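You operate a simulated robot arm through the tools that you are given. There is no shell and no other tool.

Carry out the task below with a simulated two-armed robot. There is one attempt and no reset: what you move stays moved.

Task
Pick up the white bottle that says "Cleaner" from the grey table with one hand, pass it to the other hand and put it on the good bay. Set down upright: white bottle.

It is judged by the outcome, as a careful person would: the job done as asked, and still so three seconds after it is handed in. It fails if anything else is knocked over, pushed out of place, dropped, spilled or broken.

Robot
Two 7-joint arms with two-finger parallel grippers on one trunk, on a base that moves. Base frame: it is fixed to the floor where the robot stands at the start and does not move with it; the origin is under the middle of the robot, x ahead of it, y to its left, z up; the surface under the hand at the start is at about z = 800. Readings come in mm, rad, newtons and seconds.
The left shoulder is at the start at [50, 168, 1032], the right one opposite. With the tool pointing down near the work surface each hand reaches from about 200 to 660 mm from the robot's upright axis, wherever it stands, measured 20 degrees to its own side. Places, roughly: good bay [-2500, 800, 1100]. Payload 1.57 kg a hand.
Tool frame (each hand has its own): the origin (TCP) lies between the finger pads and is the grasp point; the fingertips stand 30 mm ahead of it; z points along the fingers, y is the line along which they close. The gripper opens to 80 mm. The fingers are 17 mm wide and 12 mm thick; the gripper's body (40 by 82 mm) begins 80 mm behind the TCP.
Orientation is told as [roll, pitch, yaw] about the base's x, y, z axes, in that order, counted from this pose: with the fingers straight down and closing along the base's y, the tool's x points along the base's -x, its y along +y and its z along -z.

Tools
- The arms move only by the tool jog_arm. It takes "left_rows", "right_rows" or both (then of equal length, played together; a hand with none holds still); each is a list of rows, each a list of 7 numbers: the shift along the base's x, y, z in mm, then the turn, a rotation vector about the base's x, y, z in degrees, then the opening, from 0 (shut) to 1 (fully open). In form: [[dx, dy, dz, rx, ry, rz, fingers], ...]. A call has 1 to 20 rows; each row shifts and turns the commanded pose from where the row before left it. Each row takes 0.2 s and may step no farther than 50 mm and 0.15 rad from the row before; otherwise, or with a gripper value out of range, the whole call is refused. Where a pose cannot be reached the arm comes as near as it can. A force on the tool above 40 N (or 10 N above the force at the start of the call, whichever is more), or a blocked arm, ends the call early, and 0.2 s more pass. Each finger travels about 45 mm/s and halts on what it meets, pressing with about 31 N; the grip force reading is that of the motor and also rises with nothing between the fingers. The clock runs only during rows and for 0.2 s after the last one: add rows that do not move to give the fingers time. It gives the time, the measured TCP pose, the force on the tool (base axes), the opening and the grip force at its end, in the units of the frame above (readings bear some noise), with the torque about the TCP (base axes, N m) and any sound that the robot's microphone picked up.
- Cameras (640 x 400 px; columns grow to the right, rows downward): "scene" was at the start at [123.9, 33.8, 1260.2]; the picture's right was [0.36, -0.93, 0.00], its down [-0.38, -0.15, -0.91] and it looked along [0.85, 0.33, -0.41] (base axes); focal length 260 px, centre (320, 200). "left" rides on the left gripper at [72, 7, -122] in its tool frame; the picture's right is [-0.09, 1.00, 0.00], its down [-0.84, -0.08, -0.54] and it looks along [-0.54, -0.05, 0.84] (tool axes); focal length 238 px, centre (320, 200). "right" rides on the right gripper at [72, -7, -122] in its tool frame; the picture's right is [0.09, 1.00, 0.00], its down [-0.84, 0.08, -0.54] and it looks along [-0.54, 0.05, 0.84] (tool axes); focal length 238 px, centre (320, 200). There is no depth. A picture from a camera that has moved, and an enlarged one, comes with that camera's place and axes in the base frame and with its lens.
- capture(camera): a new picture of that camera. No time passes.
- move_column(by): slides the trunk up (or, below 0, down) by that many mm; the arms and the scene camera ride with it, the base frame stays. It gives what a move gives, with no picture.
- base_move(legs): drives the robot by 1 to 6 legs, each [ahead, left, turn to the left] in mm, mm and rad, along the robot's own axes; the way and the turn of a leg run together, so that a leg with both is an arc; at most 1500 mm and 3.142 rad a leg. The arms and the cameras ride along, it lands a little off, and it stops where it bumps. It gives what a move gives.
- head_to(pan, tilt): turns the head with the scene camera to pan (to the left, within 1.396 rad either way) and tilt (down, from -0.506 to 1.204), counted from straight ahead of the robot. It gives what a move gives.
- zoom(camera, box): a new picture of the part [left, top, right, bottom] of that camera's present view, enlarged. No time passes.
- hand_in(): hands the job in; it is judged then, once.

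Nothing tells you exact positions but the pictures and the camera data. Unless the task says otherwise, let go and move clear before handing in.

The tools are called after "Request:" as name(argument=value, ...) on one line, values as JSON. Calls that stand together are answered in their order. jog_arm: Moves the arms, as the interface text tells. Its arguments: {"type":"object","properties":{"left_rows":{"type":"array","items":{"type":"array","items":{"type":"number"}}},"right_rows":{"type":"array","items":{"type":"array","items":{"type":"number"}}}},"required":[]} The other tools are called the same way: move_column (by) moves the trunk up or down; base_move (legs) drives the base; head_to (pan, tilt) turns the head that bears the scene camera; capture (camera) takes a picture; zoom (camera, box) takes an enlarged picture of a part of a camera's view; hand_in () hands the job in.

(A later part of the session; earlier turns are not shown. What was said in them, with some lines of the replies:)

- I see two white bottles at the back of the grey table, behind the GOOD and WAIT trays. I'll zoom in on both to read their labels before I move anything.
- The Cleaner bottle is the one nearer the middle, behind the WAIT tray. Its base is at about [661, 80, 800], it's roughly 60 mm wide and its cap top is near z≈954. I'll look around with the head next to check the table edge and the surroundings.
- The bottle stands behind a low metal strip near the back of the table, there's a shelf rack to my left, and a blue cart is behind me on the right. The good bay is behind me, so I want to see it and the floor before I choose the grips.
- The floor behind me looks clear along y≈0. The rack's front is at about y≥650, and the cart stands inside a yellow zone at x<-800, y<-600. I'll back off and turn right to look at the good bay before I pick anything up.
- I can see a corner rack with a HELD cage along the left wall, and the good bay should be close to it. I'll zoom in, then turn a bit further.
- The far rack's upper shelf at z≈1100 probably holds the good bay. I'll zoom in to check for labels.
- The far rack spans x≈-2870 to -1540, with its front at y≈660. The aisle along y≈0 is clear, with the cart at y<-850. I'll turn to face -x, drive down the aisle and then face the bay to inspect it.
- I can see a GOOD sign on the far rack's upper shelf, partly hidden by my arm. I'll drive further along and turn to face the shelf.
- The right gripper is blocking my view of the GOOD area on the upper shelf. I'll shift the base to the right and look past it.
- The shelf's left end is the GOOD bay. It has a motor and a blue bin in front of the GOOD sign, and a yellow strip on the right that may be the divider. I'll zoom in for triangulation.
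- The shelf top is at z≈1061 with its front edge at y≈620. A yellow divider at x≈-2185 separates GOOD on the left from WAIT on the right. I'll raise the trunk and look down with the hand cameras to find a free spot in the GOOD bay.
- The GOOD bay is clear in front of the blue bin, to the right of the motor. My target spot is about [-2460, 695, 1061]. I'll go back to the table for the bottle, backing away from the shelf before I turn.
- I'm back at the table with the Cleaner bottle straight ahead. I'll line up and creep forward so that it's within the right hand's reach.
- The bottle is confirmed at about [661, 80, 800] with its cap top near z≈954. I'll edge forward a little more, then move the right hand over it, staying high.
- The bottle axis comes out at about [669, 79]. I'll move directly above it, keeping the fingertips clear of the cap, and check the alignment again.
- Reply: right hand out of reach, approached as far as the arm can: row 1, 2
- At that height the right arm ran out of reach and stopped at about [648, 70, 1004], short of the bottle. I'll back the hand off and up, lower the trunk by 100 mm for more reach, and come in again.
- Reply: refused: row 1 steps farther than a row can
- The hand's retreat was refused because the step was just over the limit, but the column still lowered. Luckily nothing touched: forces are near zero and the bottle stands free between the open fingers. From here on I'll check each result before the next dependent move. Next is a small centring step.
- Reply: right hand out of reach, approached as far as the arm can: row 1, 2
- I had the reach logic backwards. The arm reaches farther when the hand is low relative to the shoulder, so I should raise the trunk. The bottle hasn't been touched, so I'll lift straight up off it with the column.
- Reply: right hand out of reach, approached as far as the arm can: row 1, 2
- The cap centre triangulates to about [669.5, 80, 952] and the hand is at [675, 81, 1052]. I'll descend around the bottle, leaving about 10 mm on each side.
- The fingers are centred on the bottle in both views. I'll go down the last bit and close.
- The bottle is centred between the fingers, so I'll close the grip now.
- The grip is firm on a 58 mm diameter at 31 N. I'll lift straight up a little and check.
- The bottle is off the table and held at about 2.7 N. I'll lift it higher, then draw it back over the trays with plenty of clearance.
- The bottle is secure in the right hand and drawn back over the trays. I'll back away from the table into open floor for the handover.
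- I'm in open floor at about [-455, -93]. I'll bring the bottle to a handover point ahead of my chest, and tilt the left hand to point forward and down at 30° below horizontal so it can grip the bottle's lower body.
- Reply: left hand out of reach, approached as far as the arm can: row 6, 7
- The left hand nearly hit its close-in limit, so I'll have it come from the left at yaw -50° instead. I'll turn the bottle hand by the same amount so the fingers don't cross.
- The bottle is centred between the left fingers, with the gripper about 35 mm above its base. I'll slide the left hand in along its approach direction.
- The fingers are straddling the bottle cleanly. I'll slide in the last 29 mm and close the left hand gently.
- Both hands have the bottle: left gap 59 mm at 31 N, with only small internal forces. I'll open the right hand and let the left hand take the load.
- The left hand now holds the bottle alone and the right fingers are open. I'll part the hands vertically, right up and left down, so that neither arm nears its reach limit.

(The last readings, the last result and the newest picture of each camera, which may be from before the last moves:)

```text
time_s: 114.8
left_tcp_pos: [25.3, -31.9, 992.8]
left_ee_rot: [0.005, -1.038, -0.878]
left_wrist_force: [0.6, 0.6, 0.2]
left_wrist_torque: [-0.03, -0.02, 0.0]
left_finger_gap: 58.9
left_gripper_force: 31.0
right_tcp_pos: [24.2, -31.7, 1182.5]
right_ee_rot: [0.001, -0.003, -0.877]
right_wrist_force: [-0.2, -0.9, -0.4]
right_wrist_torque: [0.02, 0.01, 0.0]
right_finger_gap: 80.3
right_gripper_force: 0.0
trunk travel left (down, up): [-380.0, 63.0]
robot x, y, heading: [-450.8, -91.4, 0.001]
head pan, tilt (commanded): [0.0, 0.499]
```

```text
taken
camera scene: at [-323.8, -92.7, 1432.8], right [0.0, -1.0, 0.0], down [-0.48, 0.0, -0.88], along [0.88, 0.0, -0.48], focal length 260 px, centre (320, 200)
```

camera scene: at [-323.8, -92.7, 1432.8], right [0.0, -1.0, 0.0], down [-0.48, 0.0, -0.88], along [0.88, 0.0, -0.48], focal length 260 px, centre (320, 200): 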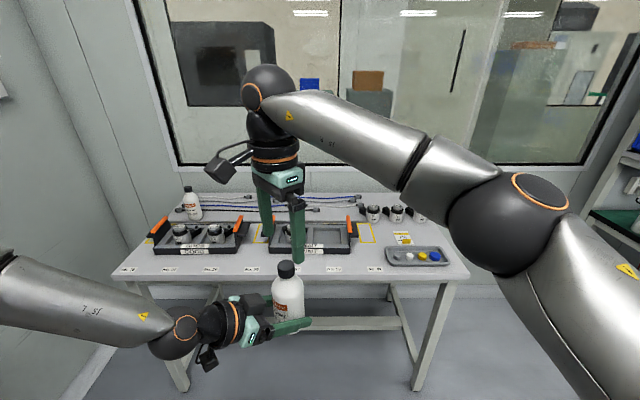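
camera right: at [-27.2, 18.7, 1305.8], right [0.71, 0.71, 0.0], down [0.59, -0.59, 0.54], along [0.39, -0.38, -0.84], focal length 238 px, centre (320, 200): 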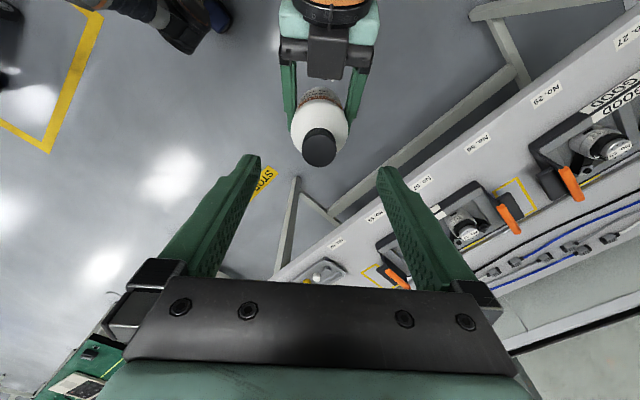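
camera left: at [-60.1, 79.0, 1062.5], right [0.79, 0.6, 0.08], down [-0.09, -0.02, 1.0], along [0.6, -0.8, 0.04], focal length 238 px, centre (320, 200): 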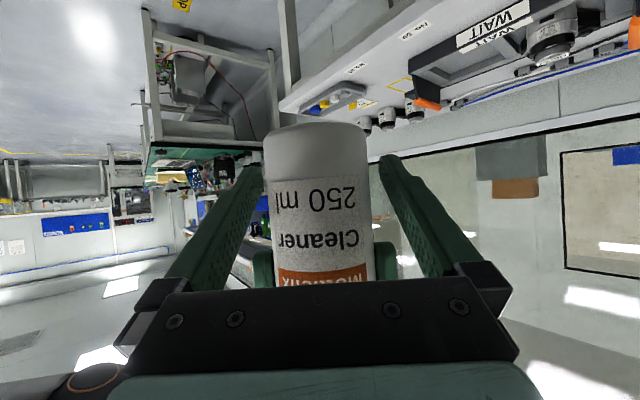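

The bottle is upright in the left hand and the hands are well apart. I'll move the right arm off to its own side and turn its wrist back.

Request:
jog_arm(right_rows=[[-5, -30, 0, 0, 0, 0, 1], [-10, -40, 0, 0, 0, 8, 1], [-10, -40, 0, 0, 0, 8, 1], [-15, -40, 0, 0, 0, 8, 1], [-15, -40, 0, 0, 0, 8, 1], [-15, -30, 0, 0, 0, 8, 1], [-15, 0, 0, 0, 0, 8, 1], [0, 0, 0, 0, 0, 0, 1]])

Request:
capture(camera="scene")

```text
time_s: 116.5
left_tcp_pos: [24.7, -33.5, 992.7]
left_ee_rot: [0.005, -1.04, -0.877]
left_wrist_force: [0.0, 0.4, 0.5]
left_wrist_torque: [-0.01, -0.02, 0.02]
left_finger_gap: 58.9
left_gripper_force: 31.1
right_tcp_pos: [-62.5, -253.5, 1182.6]
right_ee_rot: [0.0, -0.002, -0.038]
right_wrist_force: [-0.4, -0.2, -0.5]
right_wrist_torque: [-0.03, -0.02, -0.02]
right_finger_gap: 80.0
right_gripper_force: 0.1
trunk travel left (down, up): [-380.0, 63.0]
robot x, y, heading: [-451.8, -93.3, -0.002]
head pan, tilt (commanded): [0.0, 0.499]
```

```text
taken
camera scene: at [-323.7, -92.9, 1432.8], right [0.0, -1.0, 0.0], down [-0.48, 0.0, -0.88], along [0.88, 0.0, -0.48], focal length 260 px, centre (320, 200)
```

scene: 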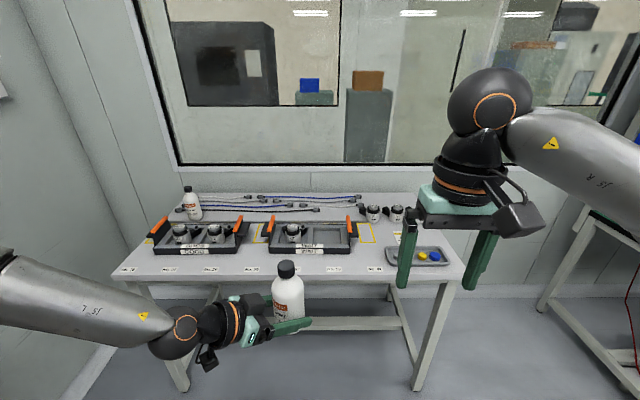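

The right arm is clear. I'll raise the bottle and turn the left hand more straight ahead, ready for carrying and placing.

Request:
jog_arm(left_rows=[[10, 2, 20, 0, 0, 4, 0], [17, 4, 28, 0, 0, 7, 0], [17, 4, 28, 0, 0, 7, 0], [17, 4, 28, 0, 0, 7, 0], [17, 4, 25, 0, 0, 7, 0], [10, 0, 10, 0, 0, 4, 0], [0, 0, 0, 0, 0, 0, 0]])

Request:
capture(camera="scene")

Request:
capture(camera="left")

```text
time_s: 118.2
left_tcp_pos: [113.0, -15.3, 1132.5]
left_ee_rot: [0.005, -1.037, -0.248]
left_wrist_force: [-0.9, 0.1, -2.9]
left_wrist_torque: [0.02, 0.01, 0.03]
left_finger_gap: 59.1
left_gripper_force: 30.7
right_tcp_pos: [-61.5, -253.2, 1182.5]
right_ee_rot: [0.001, -0.003, -0.039]
right_wrist_force: [-0.1, 0.0, -0.2]
right_wrist_torque: [0.0, 0.02, 0.02]
right_finger_gap: 80.1
right_gripper_force: 0.0
trunk travel left (down, up): [-380.0, 63.0]
robot x, y, heading: [-452.4, -92.7, 0.0]
head pan, tilt (commanded): [0.0, 0.499]
```

```text
taken
camera scene: at [-323.8, -92.8, 1432.8], right [0.0, -1.0, 0.0], down [-0.48, 0.0, -0.88], along [0.88, 0.0, -0.48], focal length 260 px, centre (320, 200)
```

scene: 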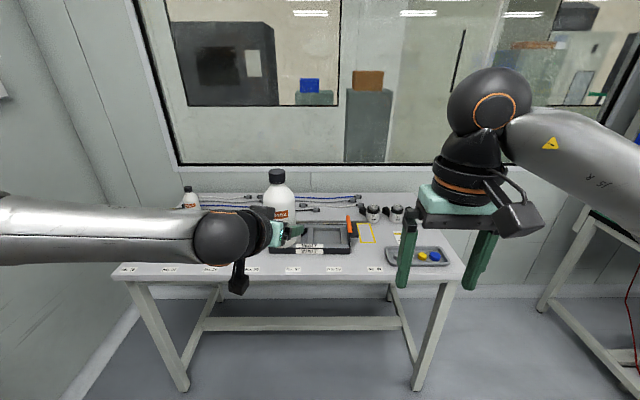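

```text
taken
camera left: at [-22.9, 24.0, 1133.2], right [0.28, 0.95, 0.08], down [-0.06, -0.07, 1.0], along [0.96, -0.29, 0.04], focal length 238 px, centre (320, 200)
```

left: 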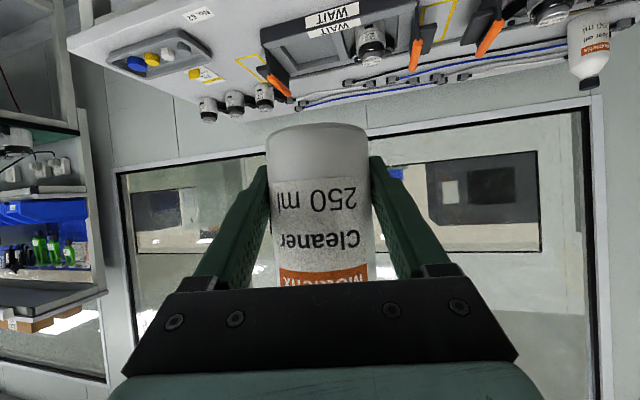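

The left hand carries the bottle at about 2.9 N and it's upright. I'll back along the aisle and turn left to face the GOOD bay, keeping well back from the shelf.

Request:
base_move(legs=[[-1000, -40, 0], [-950, -20, 0]])

Request:
base_move(legs=[[0, 0, 1.5708]])

Request:
capture(camera="scene")

Request:
capture(camera="left")

Request:
capture(camera="right")

```text
time_s: 127.9
left_tcp_pos: [-1837.4, -82.8, 1133.3]
left_ee_rot: [0.003, -1.038, -0.232]
left_wrist_force: [0.1, -0.1, -2.2]
left_wrist_torque: [0.0, 0.02, 0.03]
left_finger_gap: 59.1
left_gripper_force: 31.3
right_tcp_pos: [-2007.0, -323.5, 1180.8]
right_ee_rot: [0.002, -0.003, -0.024]
right_wrist_force: [-1.1, 0.2, 1.0]
right_wrist_torque: [0.0, -0.01, 0.03]
right_finger_gap: 80.1
right_gripper_force: 0.1
trunk travel left (down, up): [-380.0, 63.0]
robot x, y, heading: [-2402.1, -170.8, 0.013]
head pan, tilt (commanded): [0.0, 0.499]
```

```text
time_s: 132.1
left_tcp_pos: [-2486.2, 394.7, 1131.7]
left_ee_rot: [0.005, -1.037, 1.337]
left_wrist_force: [0.8, 0.3, -3.2]
left_wrist_torque: [0.01, 0.02, -0.02]
left_finger_gap: 59.2
left_gripper_force: 31.3
right_tcp_pos: [-2248.2, 224.6, 1181.7]
right_ee_rot: [0.001, -0.004, 1.546]
right_wrist_force: [-0.3, 0.3, 0.9]
right_wrist_torque: [-0.02, 0.0, 0.0]
right_finger_gap: 80.2
right_gripper_force: 0.0
trunk travel left (down, up): [-380.0, 63.0]
robot x, y, heading: [-2401.4, -167.5, 1.585]
head pan, tilt (commanded): [0.0, 0.499]
```

```text
taken
camera scene: at [-2405.2, -37.5, 1432.8], right [1.0, 0.01, 0.0], down [0.01, -0.48, -0.88], along [-0.01, 0.88, -0.48], focal length 260 px, centre (320, 200)
```

scene: 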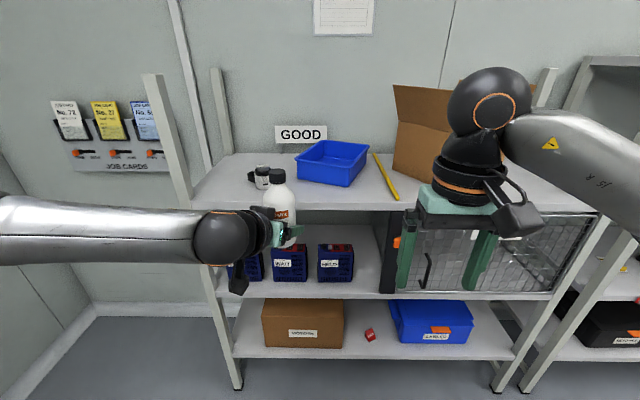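

```text
taken
camera left: at [-2525.6, 258.5, 1132.9], right [-0.96, 0.27, 0.08], down [0.07, -0.06, 1.0], along [0.28, 0.96, 0.04], focal length 238 px, centre (320, 200)
```

left: 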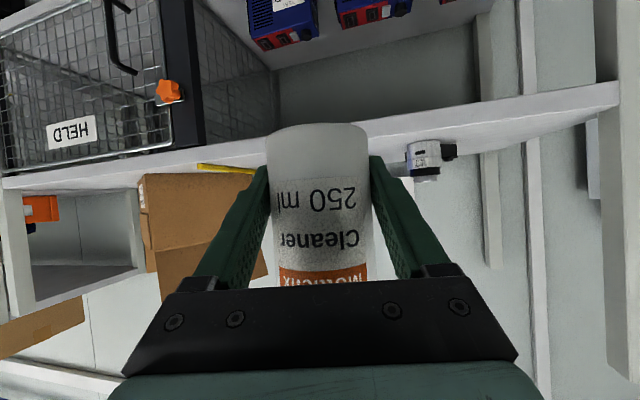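

```text
taken
camera right: at [-2242.3, 151.9, 1305.0], right [-1.0, -0.07, 0.0], down [-0.06, 0.84, 0.54], along [-0.04, 0.54, -0.84], focal length 238 px, centre (320, 200)
```

right: 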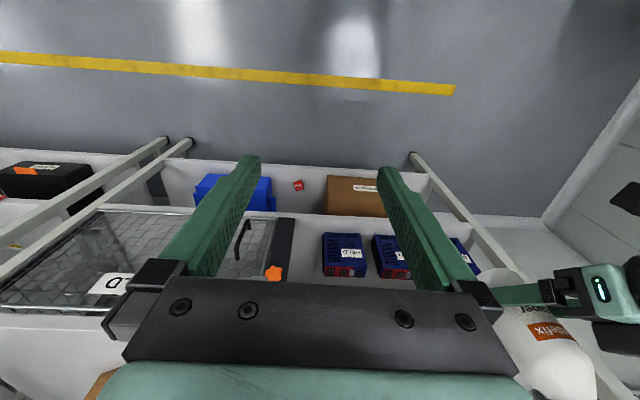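

I'm facing the GOOD bay with the bottle in front of the shelf. I'll zoom in to measure the shelf surface, the bin and the motor precisely.

Request:
zoom(camera="scene", box=[180, 120, 420, 270])

Request:
zoom(camera="left", box=[360, 80, 520, 200])

```text
2.67 times, centred on (300, 195) of scene
camera zoom: at [-2405.2, -37.5, 1432.8], right [1.0, 0.01, 0.0], down [0.01, -0.48, -0.88], along [-0.01, 0.88, -0.48], focal length 694 px, centre (373, 213)
```

zoom: 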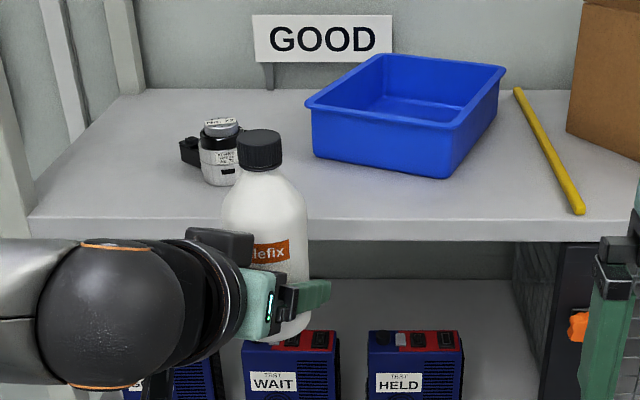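

```text
3.33 times, centred on (440, 140) of left
camera zoom: at [-2525.6, 258.5, 1132.9], right [-0.96, 0.27, 0.08], down [0.07, -0.06, 1.0], along [0.28, 0.96, 0.04], focal length 794 px, centre (-80, 400)
```

zoom: 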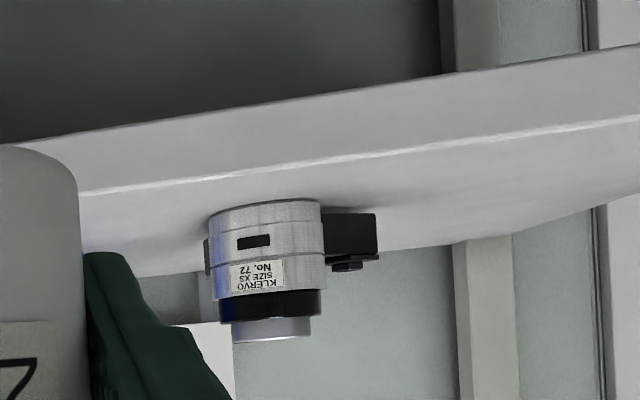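

I've confirmed the shelf at z≈1061 with its front edge at y≈622, the motor's right side at x≈-2570, and the bin at least 90 mm behind my target [-2455, 690]. I'll raise the bottle, tuck the right hand back, then drive forward.

Request:
jog_arm(left_rows=[[0, 0, 15, 0, 0, 0, 0], [0, 0, 15, 0, 0, 0, 0], [0, 0, 5, 0, 0, 0, 0], [0, 0, 0, 0, 0, 0, 0]], right_rows=[[0, -30, 0, 0, 0, 0, 1], [0, -30, 0, 0, 0, 0, 1], [0, -30, 0, 0, 0, 0, 1], [0, 0, 0, 0, 0, 0, 1]])

Request:
base_move(legs=[[240, -34, 0]])

Request:
capture(camera="scene")

Request:
capture(camera="left")

```text
time_s: 133.1
left_tcp_pos: [-2486.1, 395.3, 1166.7]
left_ee_rot: [0.005, -1.037, 1.338]
left_wrist_force: [0.2, -0.3, -2.3]
left_wrist_torque: [-0.03, 0.0, 0.02]
left_finger_gap: 58.9
left_gripper_force: 31.0
right_tcp_pos: [-2247.6, 134.3, 1181.1]
right_ee_rot: [0.002, -0.002, 1.546]
right_wrist_force: [-1.4, 0.6, -0.1]
right_wrist_torque: [-0.01, -0.02, 0.02]
right_finger_gap: 80.0
right_gripper_force: 0.0
trunk travel left (down, up): [-380.0, 63.0]
robot x, y, heading: [-2399.9, -170.2, 1.584]
head pan, tilt (commanded): [0.0, 0.499]
```

```text
time_s: 134.9
left_tcp_pos: [-2456.6, 645.3, 1167.7]
left_ee_rot: [0.007, -1.036, 1.34]
left_wrist_force: [0.0, 1.2, -2.4]
left_wrist_torque: [-0.04, -0.03, 0.04]
left_finger_gap: 58.8
left_gripper_force: 31.1
right_tcp_pos: [-2215.8, 384.1, 1182.2]
right_ee_rot: [0.003, -0.002, 1.547]
right_wrist_force: [-0.4, -0.8, 0.0]
right_wrist_torque: [-0.01, -0.02, -0.03]
right_finger_gap: 79.9
right_gripper_force: 0.0
trunk travel left (down, up): [-380.0, 63.0]
robot x, y, heading: [-2371.9, 78.1, 1.582]
head pan, tilt (commanded): [0.0, 0.499]
```

```text
taken
camera scene: at [-2374.3, 211.4, 1432.7], right [1.0, 0.01, 0.0], down [0.01, -0.48, -0.88], along [-0.01, 0.88, -0.48], focal length 260 px, centre (320, 200)
```

scene: 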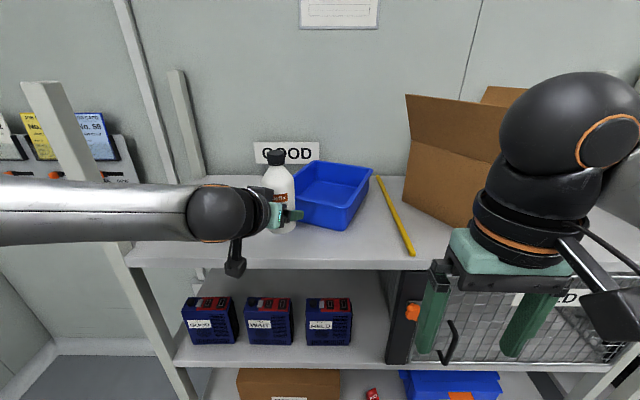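

```text
taken
camera left: at [-2495.0, 507.3, 1167.4], right [-0.96, 0.27, 0.08], down [0.07, -0.06, 1.0], along [0.27, 0.96, 0.04], focal length 238 px, centre (320, 200)
```

left: 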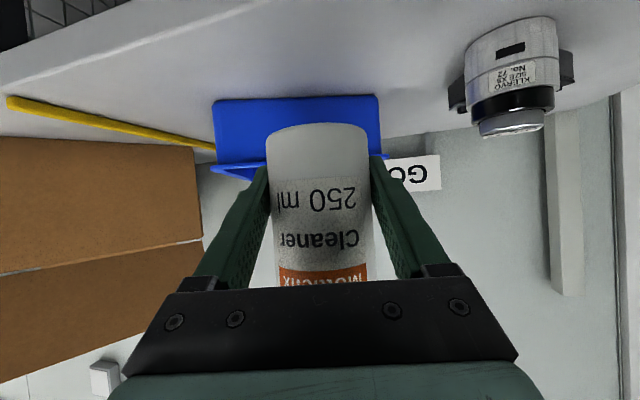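

The bottle is over the shelf at [-2457, 645], with the bin and motor both clear. I'll push 45 mm further in with the arm and check again before lowering.

Request:
jog_arm(left_rows=[[1, 15, 0, 0, 0, 0, 0], [1, 15, 0, 0, 0, 0, 0], [0, 15, -10, 0, 0, 0, 0], [0, 0, -15, 0, 0, 0, 0], [0, 0, -15, 0, 0, 0, 0], [0, 0, 0, 0, 0, 0, 0]])

Request:
capture(camera="left")

Request:
zoom(camera="scene", box=[180, 120, 420, 270])

Request:
capture(camera="right")

```text
time_s: 136.3
left_tcp_pos: [-2472.9, 679.2, 1130.0]
left_ee_rot: [0.002, -1.037, 1.34]
left_wrist_force: [-0.5, 0.6, -2.7]
left_wrist_torque: [-0.04, 0.02, -0.04]
left_finger_gap: 58.9
left_gripper_force: 30.4
left hand out of reach, approached as far as the arm can: row 2, 3, 5
right_tcp_pos: [-2217.0, 382.6, 1181.8]
right_ee_rot: [0.001, -0.003, 1.547]
right_wrist_force: [-0.1, 0.3, -0.8]
right_wrist_torque: [-0.02, -0.01, -0.03]
right_finger_gap: 80.1
right_gripper_force: 0.1
trunk travel left (down, up): [-380.0, 63.0]
robot x, y, heading: [-2373.9, 76.9, 1.578]
head pan, tilt (commanded): [0.0, 0.499]
```

```text
taken
camera left: at [-2511.5, 541.6, 1130.5], right [-0.96, 0.27, 0.08], down [0.07, -0.06, 1.0], along [0.27, 0.96, 0.04], focal length 238 px, centre (320, 200)
```

left: 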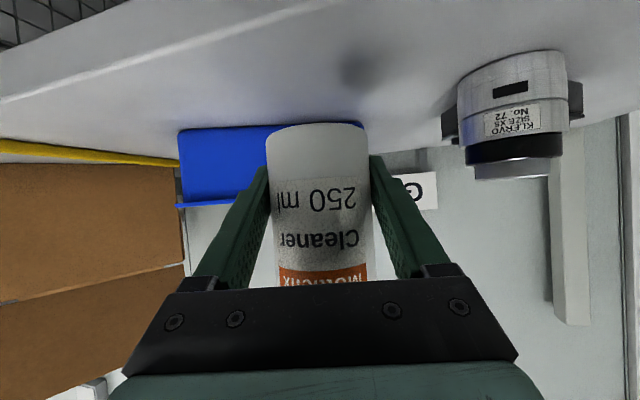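

```text
2.67 times, centred on (300, 195) of scene
camera zoom: at [-2374.3, 210.6, 1432.8], right [1.0, 0.01, 0.0], down [0.01, -0.48, -0.88], along [-0.01, 0.88, -0.48], focal length 694 px, centre (373, 213)
```

zoom: 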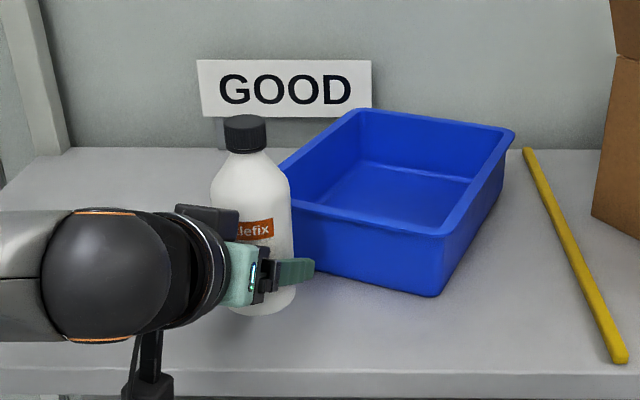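

```text
taken
camera right: at [-2211.7, 310.4, 1304.7], right [-1.0, -0.07, 0.0], down [-0.06, 0.84, 0.54], along [-0.04, 0.54, -0.84], focal length 238 px, centre (320, 200)
```

right: 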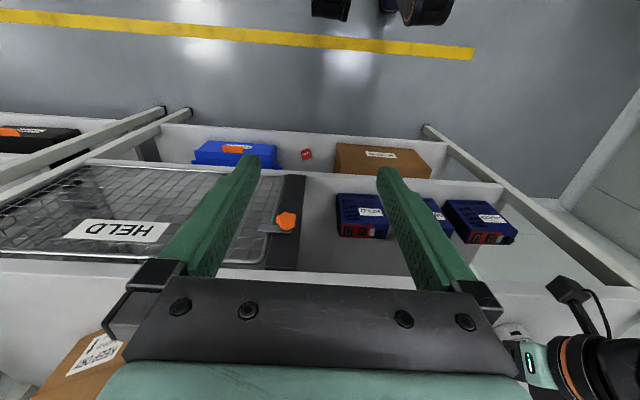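

The arm hit a reach limit and stopped at [-2473, 679], still well clear of everything. I'll bring the base slightly closer so the arm isn't stretched.

Request:
base_move(legs=[[30, -14, 0]])

Request:
capture(camera="left")

Request:
capture(camera="scene")

```text
time_s: 137.2
left_tcp_pos: [-2458.5, 709.1, 1129.0]
left_ee_rot: [0.005, -1.037, 1.338]
left_wrist_force: [-0.1, 0.5, -2.6]
left_wrist_torque: [-0.02, 0.03, 0.01]
left_finger_gap: 59.0
left_gripper_force: 30.8
right_tcp_pos: [-2203.9, 414.3, 1180.6]
right_ee_rot: [0.001, -0.002, 1.548]
right_wrist_force: [0.1, -0.1, 0.4]
right_wrist_torque: [-0.04, -0.01, 0.01]
right_finger_gap: 80.0
right_gripper_force: 0.1
trunk travel left (down, up): [-380.0, 63.0]
robot x, y, heading: [-2354.0, 107.4, 1.584]
head pan, tilt (commanded): [0.0, 0.499]
```

```text
taken
camera left: at [-2497.8, 572.8, 1130.2], right [-0.96, 0.27, 0.08], down [0.07, -0.06, 1.0], along [0.28, 0.96, 0.04], focal length 238 px, centre (320, 200)
```

left: 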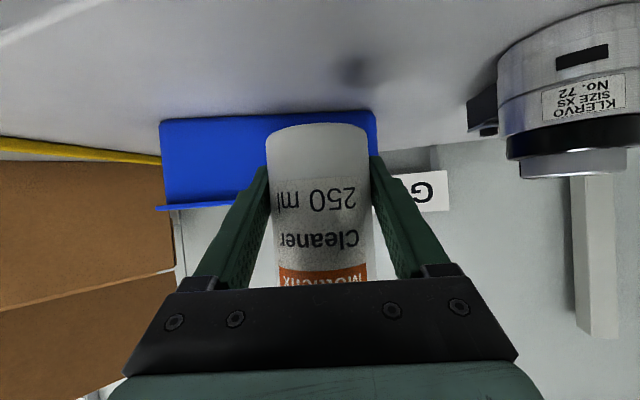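

```text
taken
camera scene: at [-2360.6, 242.1, 1432.6], right [1.0, 0.01, 0.0], down [0.01, -0.48, -0.88], along [-0.01, 0.88, -0.48], focal length 260 px, centre (320, 200)
```

scene: 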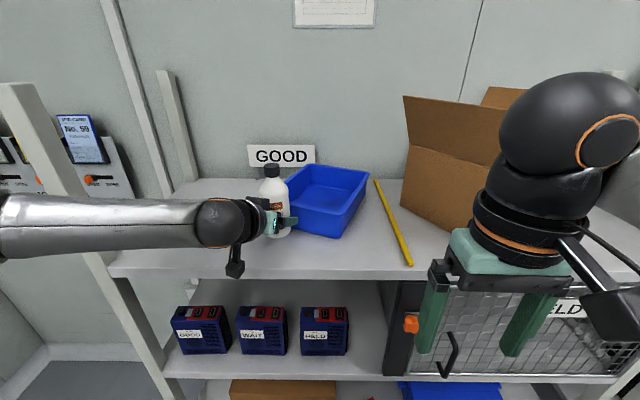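

The bottle is at [-2459, 709], with its base about 34 mm above the shelf. I'll pull back 12 mm for more room from the bin, then lower it to just above the surface.

Request:
jog_arm(left_rows=[[0, -6, 0, 0, 0, 0, 0], [0, -6, -5, 0, 0, 0, 0], [0, 0, -10, 0, 0, 0, 0], [0, 0, -10, 0, 0, 0, 0], [0, 0, 0, 0, 0, 0, 0]])

Request:
capture(camera="left")

Request:
zoom(camera="scene", box=[200, 140, 400, 290])

```text
time_s: 138.4
left_tcp_pos: [-2460.9, 695.6, 1104.3]
left_ee_rot: [0.0, -1.038, 1.338]
left_wrist_force: [0.4, 0.1, -2.3]
left_wrist_torque: [0.0, 0.01, 0.03]
left_finger_gap: 58.9
left_gripper_force: 30.8
right_tcp_pos: [-2203.4, 413.3, 1181.4]
right_ee_rot: [0.002, -0.002, 1.549]
right_wrist_force: [0.3, -0.8, 0.2]
right_wrist_torque: [0.03, 0.03, 0.03]
right_finger_gap: 80.0
right_gripper_force: 0.1
trunk travel left (down, up): [-380.0, 63.0]
robot x, y, heading: [-2357.3, 107.9, 1.585]
head pan, tilt (commanded): [0.0, 0.499]
```

```text
taken
camera left: at [-2499.4, 559.2, 1105.7], right [-0.96, 0.27, 0.08], down [0.07, -0.06, 1.0], along [0.28, 0.96, 0.04], focal length 238 px, centre (320, 200)
```

left: 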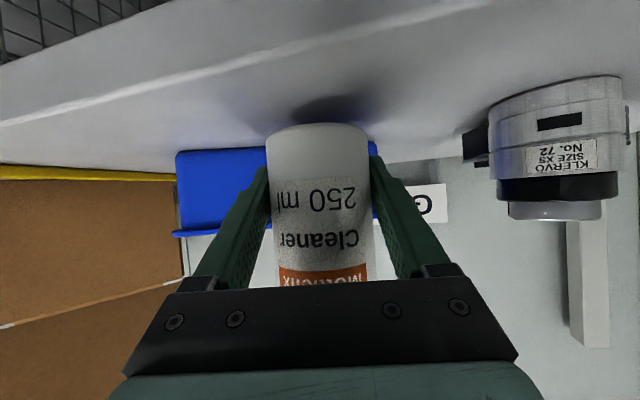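

```text
2.67 times, centred on (300, 215) of scene
camera zoom: at [-2361.1, 240.8, 1432.8], right [1.0, 0.01, 0.0], down [0.01, -0.48, -0.88], along [-0.01, 0.88, -0.48], focal length 694 px, centre (373, 160)
```

zoom: 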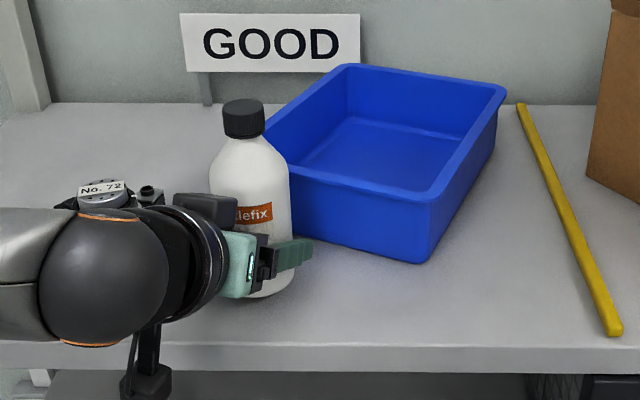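

The base is about 9 mm above the shelf, with its shadow closing in. I'll lower in small steps and watch the force.

Request:
jog_arm(left_rows=[[0, 0, -2, 0, 0, 0, 0], [0, 0, -2, 0, 0, 0, 0], [0, 0, -1.5, 0, 0, 0, 0], [0, 0, 0, 0, 0, 0, 0]])

```text
time_s: 139.4
left_tcp_pos: [-2462.5, 695.7, 1100.9]
left_ee_rot: [0.005, -1.039, 1.337]
left_wrist_force: [-0.3, -1.0, -2.5]
left_wrist_torque: [0.0, 0.01, 0.02]
left_finger_gap: 58.8
left_gripper_force: 31.3
left hand out of reach, approached as far as the arm can: row 3
right_tcp_pos: [-2203.5, 413.1, 1182.3]
right_ee_rot: [0.002, -0.003, 1.55]
right_wrist_force: [0.6, 0.3, -1.1]
right_wrist_torque: [0.0, -0.01, -0.02]
right_finger_gap: 80.0
right_gripper_force: 0.1
trunk travel left (down, up): [-380.0, 63.0]
robot x, y, heading: [-2357.0, 107.0, 1.581]
head pan, tilt (commanded): [0.0, 0.499]
```

The arm is at its limit going down, so I'll finish lowering with the column in small vertical steps.

Request:
move_column(by=-2)

Request:
zoom(camera="left", box=[230, 80, 410, 180])

```text
time_s: 139.9
left_tcp_pos: [-2461.6, 694.6, 1097.4]
left_ee_rot: [0.003, -1.039, 1.339]
left_wrist_force: [1.6, 1.0, -2.9]
left_wrist_torque: [-0.01, 0.01, 0.01]
left_finger_gap: 59.1
left_gripper_force: 30.9
right_tcp_pos: [-2203.2, 412.7, 1180.0]
right_ee_rot: [0.002, -0.001, 1.547]
right_wrist_force: [-0.2, -0.1, 0.1]
right_wrist_torque: [0.03, 0.02, 0.01]
right_finger_gap: 80.1
right_gripper_force: 0.0
trunk travel left (down, up): [-378.0, 65.0]
robot x, y, heading: [-2359.1, 107.7, 1.587]
head pan, tilt (commanded): [0.0, 0.499]
```

```text
3.56 times, centred on (320, 130) of left
camera zoom: at [-2501.0, 558.1, 1098.7], right [-0.96, 0.27, 0.08], down [0.07, -0.06, 1.0], along [0.28, 0.96, 0.04], focal length 848 px, centre (320, 449)
```

zoom: 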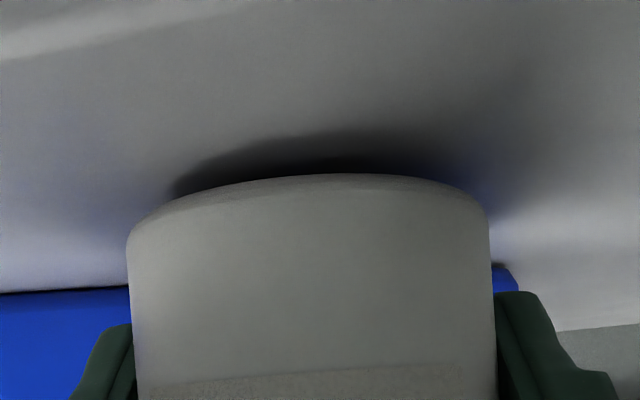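

Request:
move_column(by=-1)

Request:
zoom(camera="left", box=[230, 80, 410, 180])

```text
time_s: 140.4
left_tcp_pos: [-2461.6, 694.7, 1098.0]
left_ee_rot: [0.005, -1.039, 1.336]
left_wrist_force: [0.7, 0.1, -3.2]
left_wrist_torque: [0.01, 0.01, 0.0]
left_finger_gap: 59.2
left_gripper_force: 31.3
right_tcp_pos: [-2203.2, 413.3, 1177.8]
right_ee_rot: [0.001, -0.002, 1.547]
right_wrist_force: [0.1, 0.4, -0.1]
right_wrist_torque: [0.02, -0.01, 0.0]
right_finger_gap: 80.2
right_gripper_force: 0.1
trunk travel left (down, up): [-377.0, 66.0]
robot x, y, heading: [-2356.3, 109.7, 1.582]
head pan, tilt (commanded): [0.0, 0.499]
```

```text
3.56 times, centred on (320, 130) of left
camera zoom: at [-2501.0, 558.1, 1097.7], right [-0.96, 0.27, 0.08], down [0.07, -0.06, 1.0], along [0.28, 0.96, 0.04], focal length 848 px, centre (320, 449)
```

zoom: 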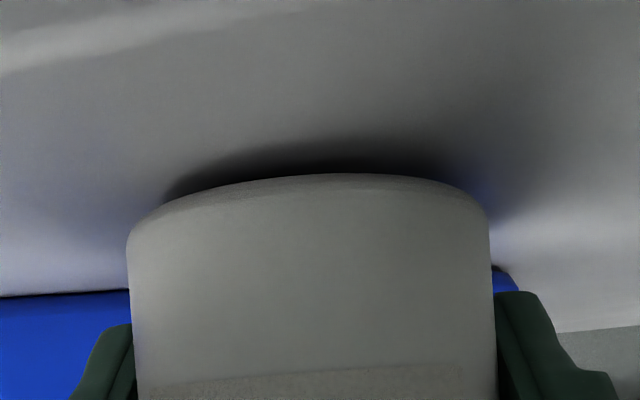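

Request:
move_column(by=-1)

Request:
move_column(by=-1)

Request:
zoom(camera="left", box=[230, 80, 410, 180])

```text
time_s: 140.9
left_tcp_pos: [-2462.1, 694.7, 1096.3]
left_ee_rot: [0.003, -1.038, 1.339]
left_wrist_force: [0.1, 0.6, -1.9]
left_wrist_torque: [-0.01, 0.03, -0.01]
left_finger_gap: 59.0
left_gripper_force: 30.9
right_tcp_pos: [-2202.5, 413.8, 1176.2]
right_ee_rot: [0.002, -0.001, 1.547]
right_wrist_force: [0.0, -0.7, 0.6]
right_wrist_torque: [0.02, 0.0, 0.0]
right_finger_gap: 80.2
right_gripper_force: 0.2
trunk travel left (down, up): [-376.0, 67.0]
robot x, y, heading: [-2355.7, 108.6, 1.581]
head pan, tilt (commanded): [0.0, 0.499]
```

```text
time_s: 141.4
left_tcp_pos: [-2461.9, 695.2, 1095.1]
left_ee_rot: [0.004, -1.038, 1.339]
left_wrist_force: [0.1, 1.0, -2.9]
left_wrist_torque: [-0.03, 0.0, 0.01]
left_finger_gap: 59.1
left_gripper_force: 31.0
right_tcp_pos: [-2203.6, 413.2, 1176.4]
right_ee_rot: [0.002, 0.0, 1.547]
right_wrist_force: [-0.1, -0.2, 0.0]
right_wrist_torque: [-0.06, 0.01, 0.01]
right_finger_gap: 79.9
right_gripper_force: 0.0
trunk travel left (down, up): [-375.0, 68.0]
robot x, y, heading: [-2358.2, 110.8, 1.582]
head pan, tilt (commanded): [0.0, 0.499]
```

```text
3.56 times, centred on (320, 130) of left
camera zoom: at [-2501.0, 558.1, 1095.7], right [-0.96, 0.27, 0.08], down [0.07, -0.06, 1.0], along [0.28, 0.96, 0.04], focal length 848 px, centre (320, 449)
```

zoom: 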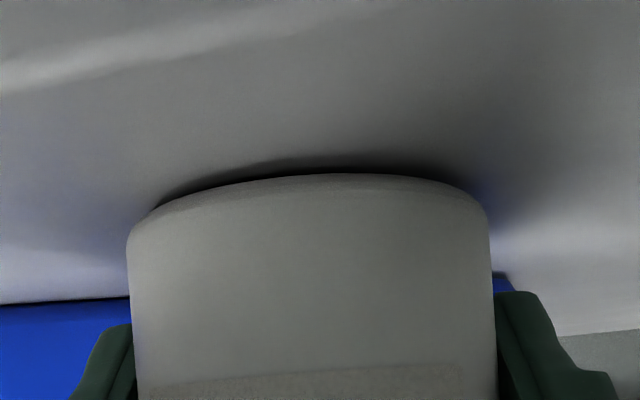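

Request:
move_column(by=-1)

Request:
zoom(camera="left", box=[230, 80, 410, 180])

```text
time_s: 142.0
left_tcp_pos: [-2462.0, 694.7, 1093.9]
left_ee_rot: [0.004, -1.039, 1.339]
left_wrist_force: [-1.0, 0.7, -2.7]
left_wrist_torque: [-0.03, 0.01, -0.02]
left_finger_gap: 59.2
left_gripper_force: 31.1
right_tcp_pos: [-2203.6, 412.0, 1175.4]
right_ee_rot: [0.001, -0.002, 1.547]
right_wrist_force: [-0.2, 0.4, 0.7]
right_wrist_torque: [-0.01, 0.0, 0.0]
right_finger_gap: 80.3
right_gripper_force: 0.1
trunk travel left (down, up): [-374.0, 69.0]
robot x, y, heading: [-2358.7, 106.3, 1.583]
head pan, tilt (commanded): [0.0, 0.499]
```

```text
3.56 times, centred on (320, 130) of left
camera zoom: at [-2501.0, 558.1, 1094.7], right [-0.96, 0.27, 0.08], down [0.07, -0.06, 1.0], along [0.28, 0.96, 0.04], focal length 848 px, centre (320, 449)
```

zoom: 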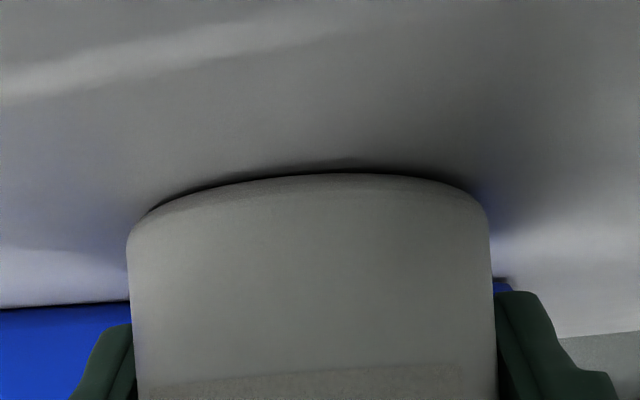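

Request:
move_column(by=-1)

Request:
zoom(camera="left", box=[230, 80, 410, 180])

```text
time_s: 142.5
left_tcp_pos: [-2461.9, 695.4, 1094.3]
left_ee_rot: [0.003, -1.041, 1.338]
left_wrist_force: [-0.7, -0.2, -0.1]
left_wrist_torque: [-0.05, -0.05, -0.02]
left_finger_gap: 59.3
left_gripper_force: 31.0
right_tcp_pos: [-2203.4, 413.5, 1175.1]
right_ee_rot: [0.001, -0.003, 1.548]
right_wrist_force: [0.9, 0.0, -0.5]
right_wrist_torque: [-0.02, -0.01, -0.01]
right_finger_gap: 80.1
right_gripper_force: 0.0
trunk travel left (down, up): [-373.0, 70.0]
robot x, y, heading: [-2356.1, 106.1, 1.584]
head pan, tilt (commanded): [0.0, 0.499]
```

```text
3.56 times, centred on (320, 130) of left
camera zoom: at [-2501.0, 558.1, 1094.3], right [-0.96, 0.27, 0.08], down [0.07, -0.06, 1.0], along [0.28, 0.96, 0.04], focal length 848 px, centre (320, 449)
```

zoom: 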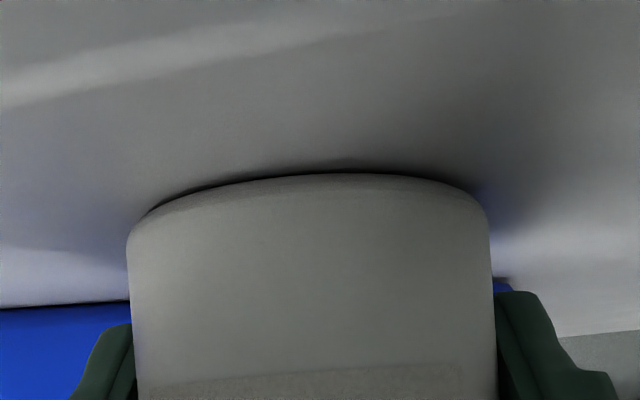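

The wrist load has dropped to zero, so the shelf is carrying the bottle. I'll open the left fingers slowly.

Request:
jog_arm(left_rows=[[0, 0, 0, 0, 0, 0, 0.76], [0, 0, 0, 0, 0, 0, 0.8], [0, 0, 0, 0, 0, 0, 0.88], [0, 0, 0, 0, 0, 0, 1], [0, 0, 0, 0, 0, 0, 1], [0, 0, 0, 0, 0, 0, 1]])

Request:
capture(camera="left")

Request:
zoom(camera="scene", box=[200, 140, 400, 290])

```text
time_s: 143.9
left_tcp_pos: [-2462.0, 694.8, 1093.8]
left_ee_rot: [0.003, -1.038, 1.339]
left_wrist_force: [-0.4, 0.0, -0.2]
left_wrist_torque: [0.03, 0.01, -0.02]
left_finger_gap: 80.0
left_gripper_force: 0.1
right_tcp_pos: [-2203.1, 412.4, 1174.1]
right_ee_rot: [0.002, -0.004, 1.548]
right_wrist_force: [0.8, -0.4, 0.6]
right_wrist_torque: [0.04, -0.03, 0.04]
right_finger_gap: 80.1
right_gripper_force: 0.0
trunk travel left (down, up): [-373.0, 70.0]
robot x, y, heading: [-2355.6, 105.3, 1.585]
head pan, tilt (commanded): [0.0, 0.499]
```

```text
taken
camera left: at [-2500.9, 558.0, 1093.8], right [-0.96, 0.27, 0.08], down [0.07, -0.06, 1.0], along [0.28, 0.96, 0.04], focal length 238 px, centre (320, 200)
```

left: 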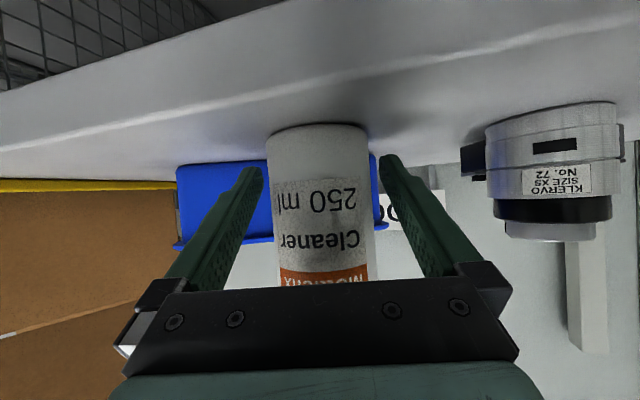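

```text
2.67 times, centred on (300, 215) of scene
camera zoom: at [-2361.1, 240.5, 1425.8], right [1.0, 0.01, 0.0], down [0.01, -0.48, -0.88], along [-0.01, 0.88, -0.48], focal length 694 px, centre (373, 160)
```

zoom: 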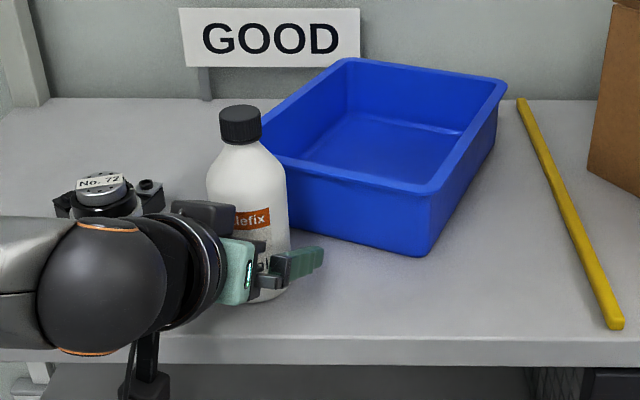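

The bottle stands upright on its own with the fingers open around it. The hand points 14° off the robot's heading, so I'll drive the base back exactly along the finger direction in two short legs to avoid brushing the bottle.

Request:
base_move(legs=[[-38.8, 9.8, 0]])

Request:
capture(camera="left")

```text
time_s: 144.8
left_tcp_pos: [-2471.1, 655.2, 1095.3]
left_ee_rot: [0.006, -1.04, 1.34]
left_wrist_force: [1.1, -0.4, 0.6]
left_wrist_torque: [0.03, -0.02, 0.02]
left_finger_gap: 79.9
left_gripper_force: 0.1
right_tcp_pos: [-2213.5, 374.9, 1175.9]
right_ee_rot: [0.002, -0.004, 1.549]
right_wrist_force: [0.6, -0.2, -0.2]
right_wrist_torque: [0.02, -0.02, 0.05]
right_finger_gap: 79.7
right_gripper_force: 0.0
trunk travel left (down, up): [-373.0, 70.0]
robot x, y, heading: [-2364.9, 67.6, 1.587]
head pan, tilt (commanded): [0.0, 0.499]
```

```text
taken
camera left: at [-2510.6, 518.4, 1094.4], right [-0.96, 0.27, 0.08], down [0.07, -0.06, 1.0], along [0.28, 0.96, 0.04], focal length 238 px, centre (320, 200)
```

left: 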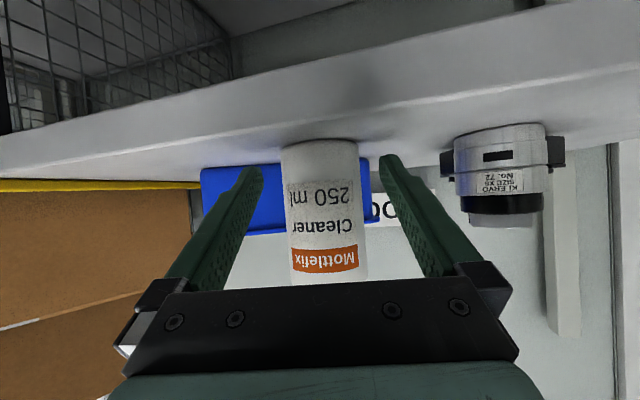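

The hand withdrew cleanly and the bottle hasn't moved. I'll continue back along the same line.

Request:
base_move(legs=[[-97, 24.5, 0]])

Request:
capture(camera="left")

Request:
capture(camera="scene")

```text
time_s: 145.9
left_tcp_pos: [-2492.6, 562.2, 1094.2]
left_ee_rot: [0.004, -1.037, 1.336]
left_wrist_force: [-1.2, -0.2, -0.6]
left_wrist_torque: [0.01, -0.02, 0.01]
left_finger_gap: 80.0
left_gripper_force: 0.0
right_tcp_pos: [-2234.6, 277.1, 1174.7]
right_ee_rot: [0.003, -0.002, 1.544]
right_wrist_force: [0.4, 0.1, 0.4]
right_wrist_torque: [0.01, -0.02, 0.0]
right_finger_gap: 80.0
right_gripper_force: 0.1
trunk travel left (down, up): [-373.0, 70.0]
robot x, y, heading: [-2387.4, -26.2, 1.582]
head pan, tilt (commanded): [0.0, 0.499]
```

```text
taken
camera left: at [-2532.1, 424.0, 1094.3], right [-0.96, 0.27, 0.08], down [0.07, -0.06, 1.0], along [0.28, 0.96, 0.04], focal length 238 px, centre (320, 200)
```

left: 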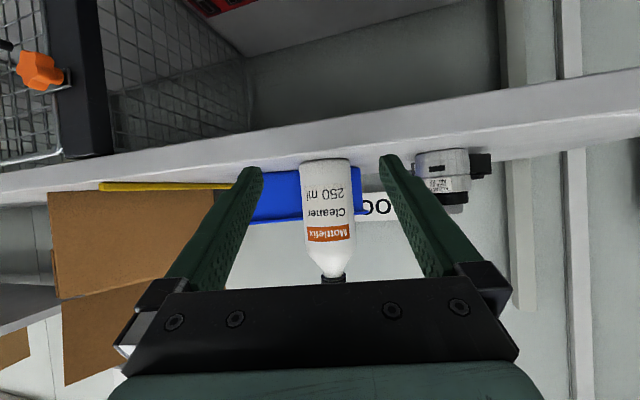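

```text
taken
camera scene: at [-2393.2, 105.8, 1425.9], right [1.0, 0.01, 0.0], down [0.0, -0.48, -0.88], along [-0.01, 0.88, -0.48], focal length 260 px, centre (320, 200)
```

scene: 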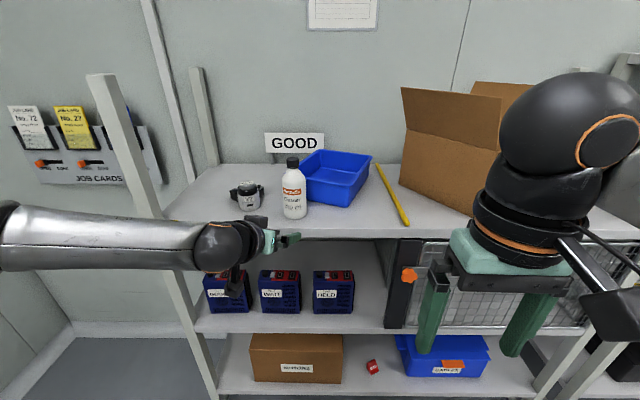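

The bottle is standing upright in the GOOD bay between the motor and the blue bin, well left of the yellow divider. I'll back a bit further away and check once more.

Request:
base_move(legs=[[-150, 0, 0]])

Request:
zoom(camera="scene", box=[200, 120, 440, 270])

```text
time_s: 147.3
left_tcp_pos: [-2492.9, 409.7, 1093.2]
left_ee_rot: [0.003, -1.038, 1.336]
left_wrist_force: [0.5, -0.3, 0.4]
left_wrist_torque: [-0.02, -0.02, 0.05]
left_finger_gap: 80.0
left_gripper_force: 0.1
right_tcp_pos: [-2233.8, 128.6, 1174.9]
right_ee_rot: [0.002, -0.002, 1.546]
right_wrist_force: [-0.6, 0.3, 0.7]
right_wrist_torque: [0.04, -0.01, 0.0]
right_finger_gap: 80.0
right_gripper_force: 0.1
trunk travel left (down, up): [-373.0, 70.0]
robot x, y, heading: [-2387.4, -178.9, 1.58]
head pan, tilt (commanded): [0.0, 0.499]
```

```text
2.67 times, centred on (320, 195) of scene
camera zoom: at [-2391.6, -44.8, 1425.9], right [1.0, 0.01, 0.0], down [0.01, -0.48, -0.88], along [-0.01, 0.88, -0.48], focal length 694 px, centre (320, 213)
```

zoom: 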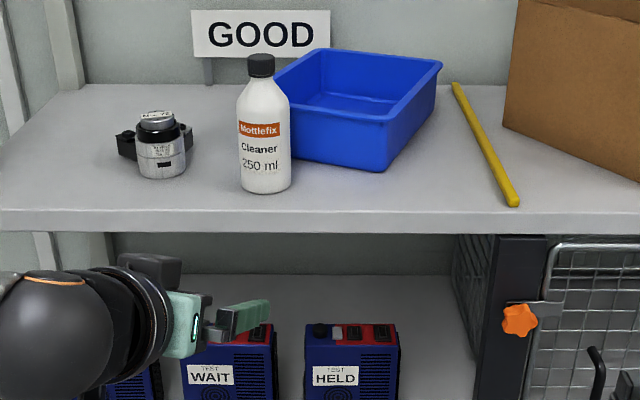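

The Cleaner bottle is upright on the GOOD bay, the motor, bin and divider haven't moved, and both hands are empty and clear. I'm handing in.

Request:
hand_in()

```text
The job is handed in.
```

The white "Cleaner" bottle is standing upright on the good bay, between the motor and the blue bin and well left of the yellow divider. I've handed the job in.

I picked it up from the grey table with the right hand, passed it to the left hand in open floor, and set it down with the left. Both hands let go and moved clear.

In the pictures I took, nothing else had been knocked over or moved. While lining up for the grasp, one arm move was refused and the trunk came down with the open fingers around the bottle. Force readings stayed near zero and the bottle did not move.
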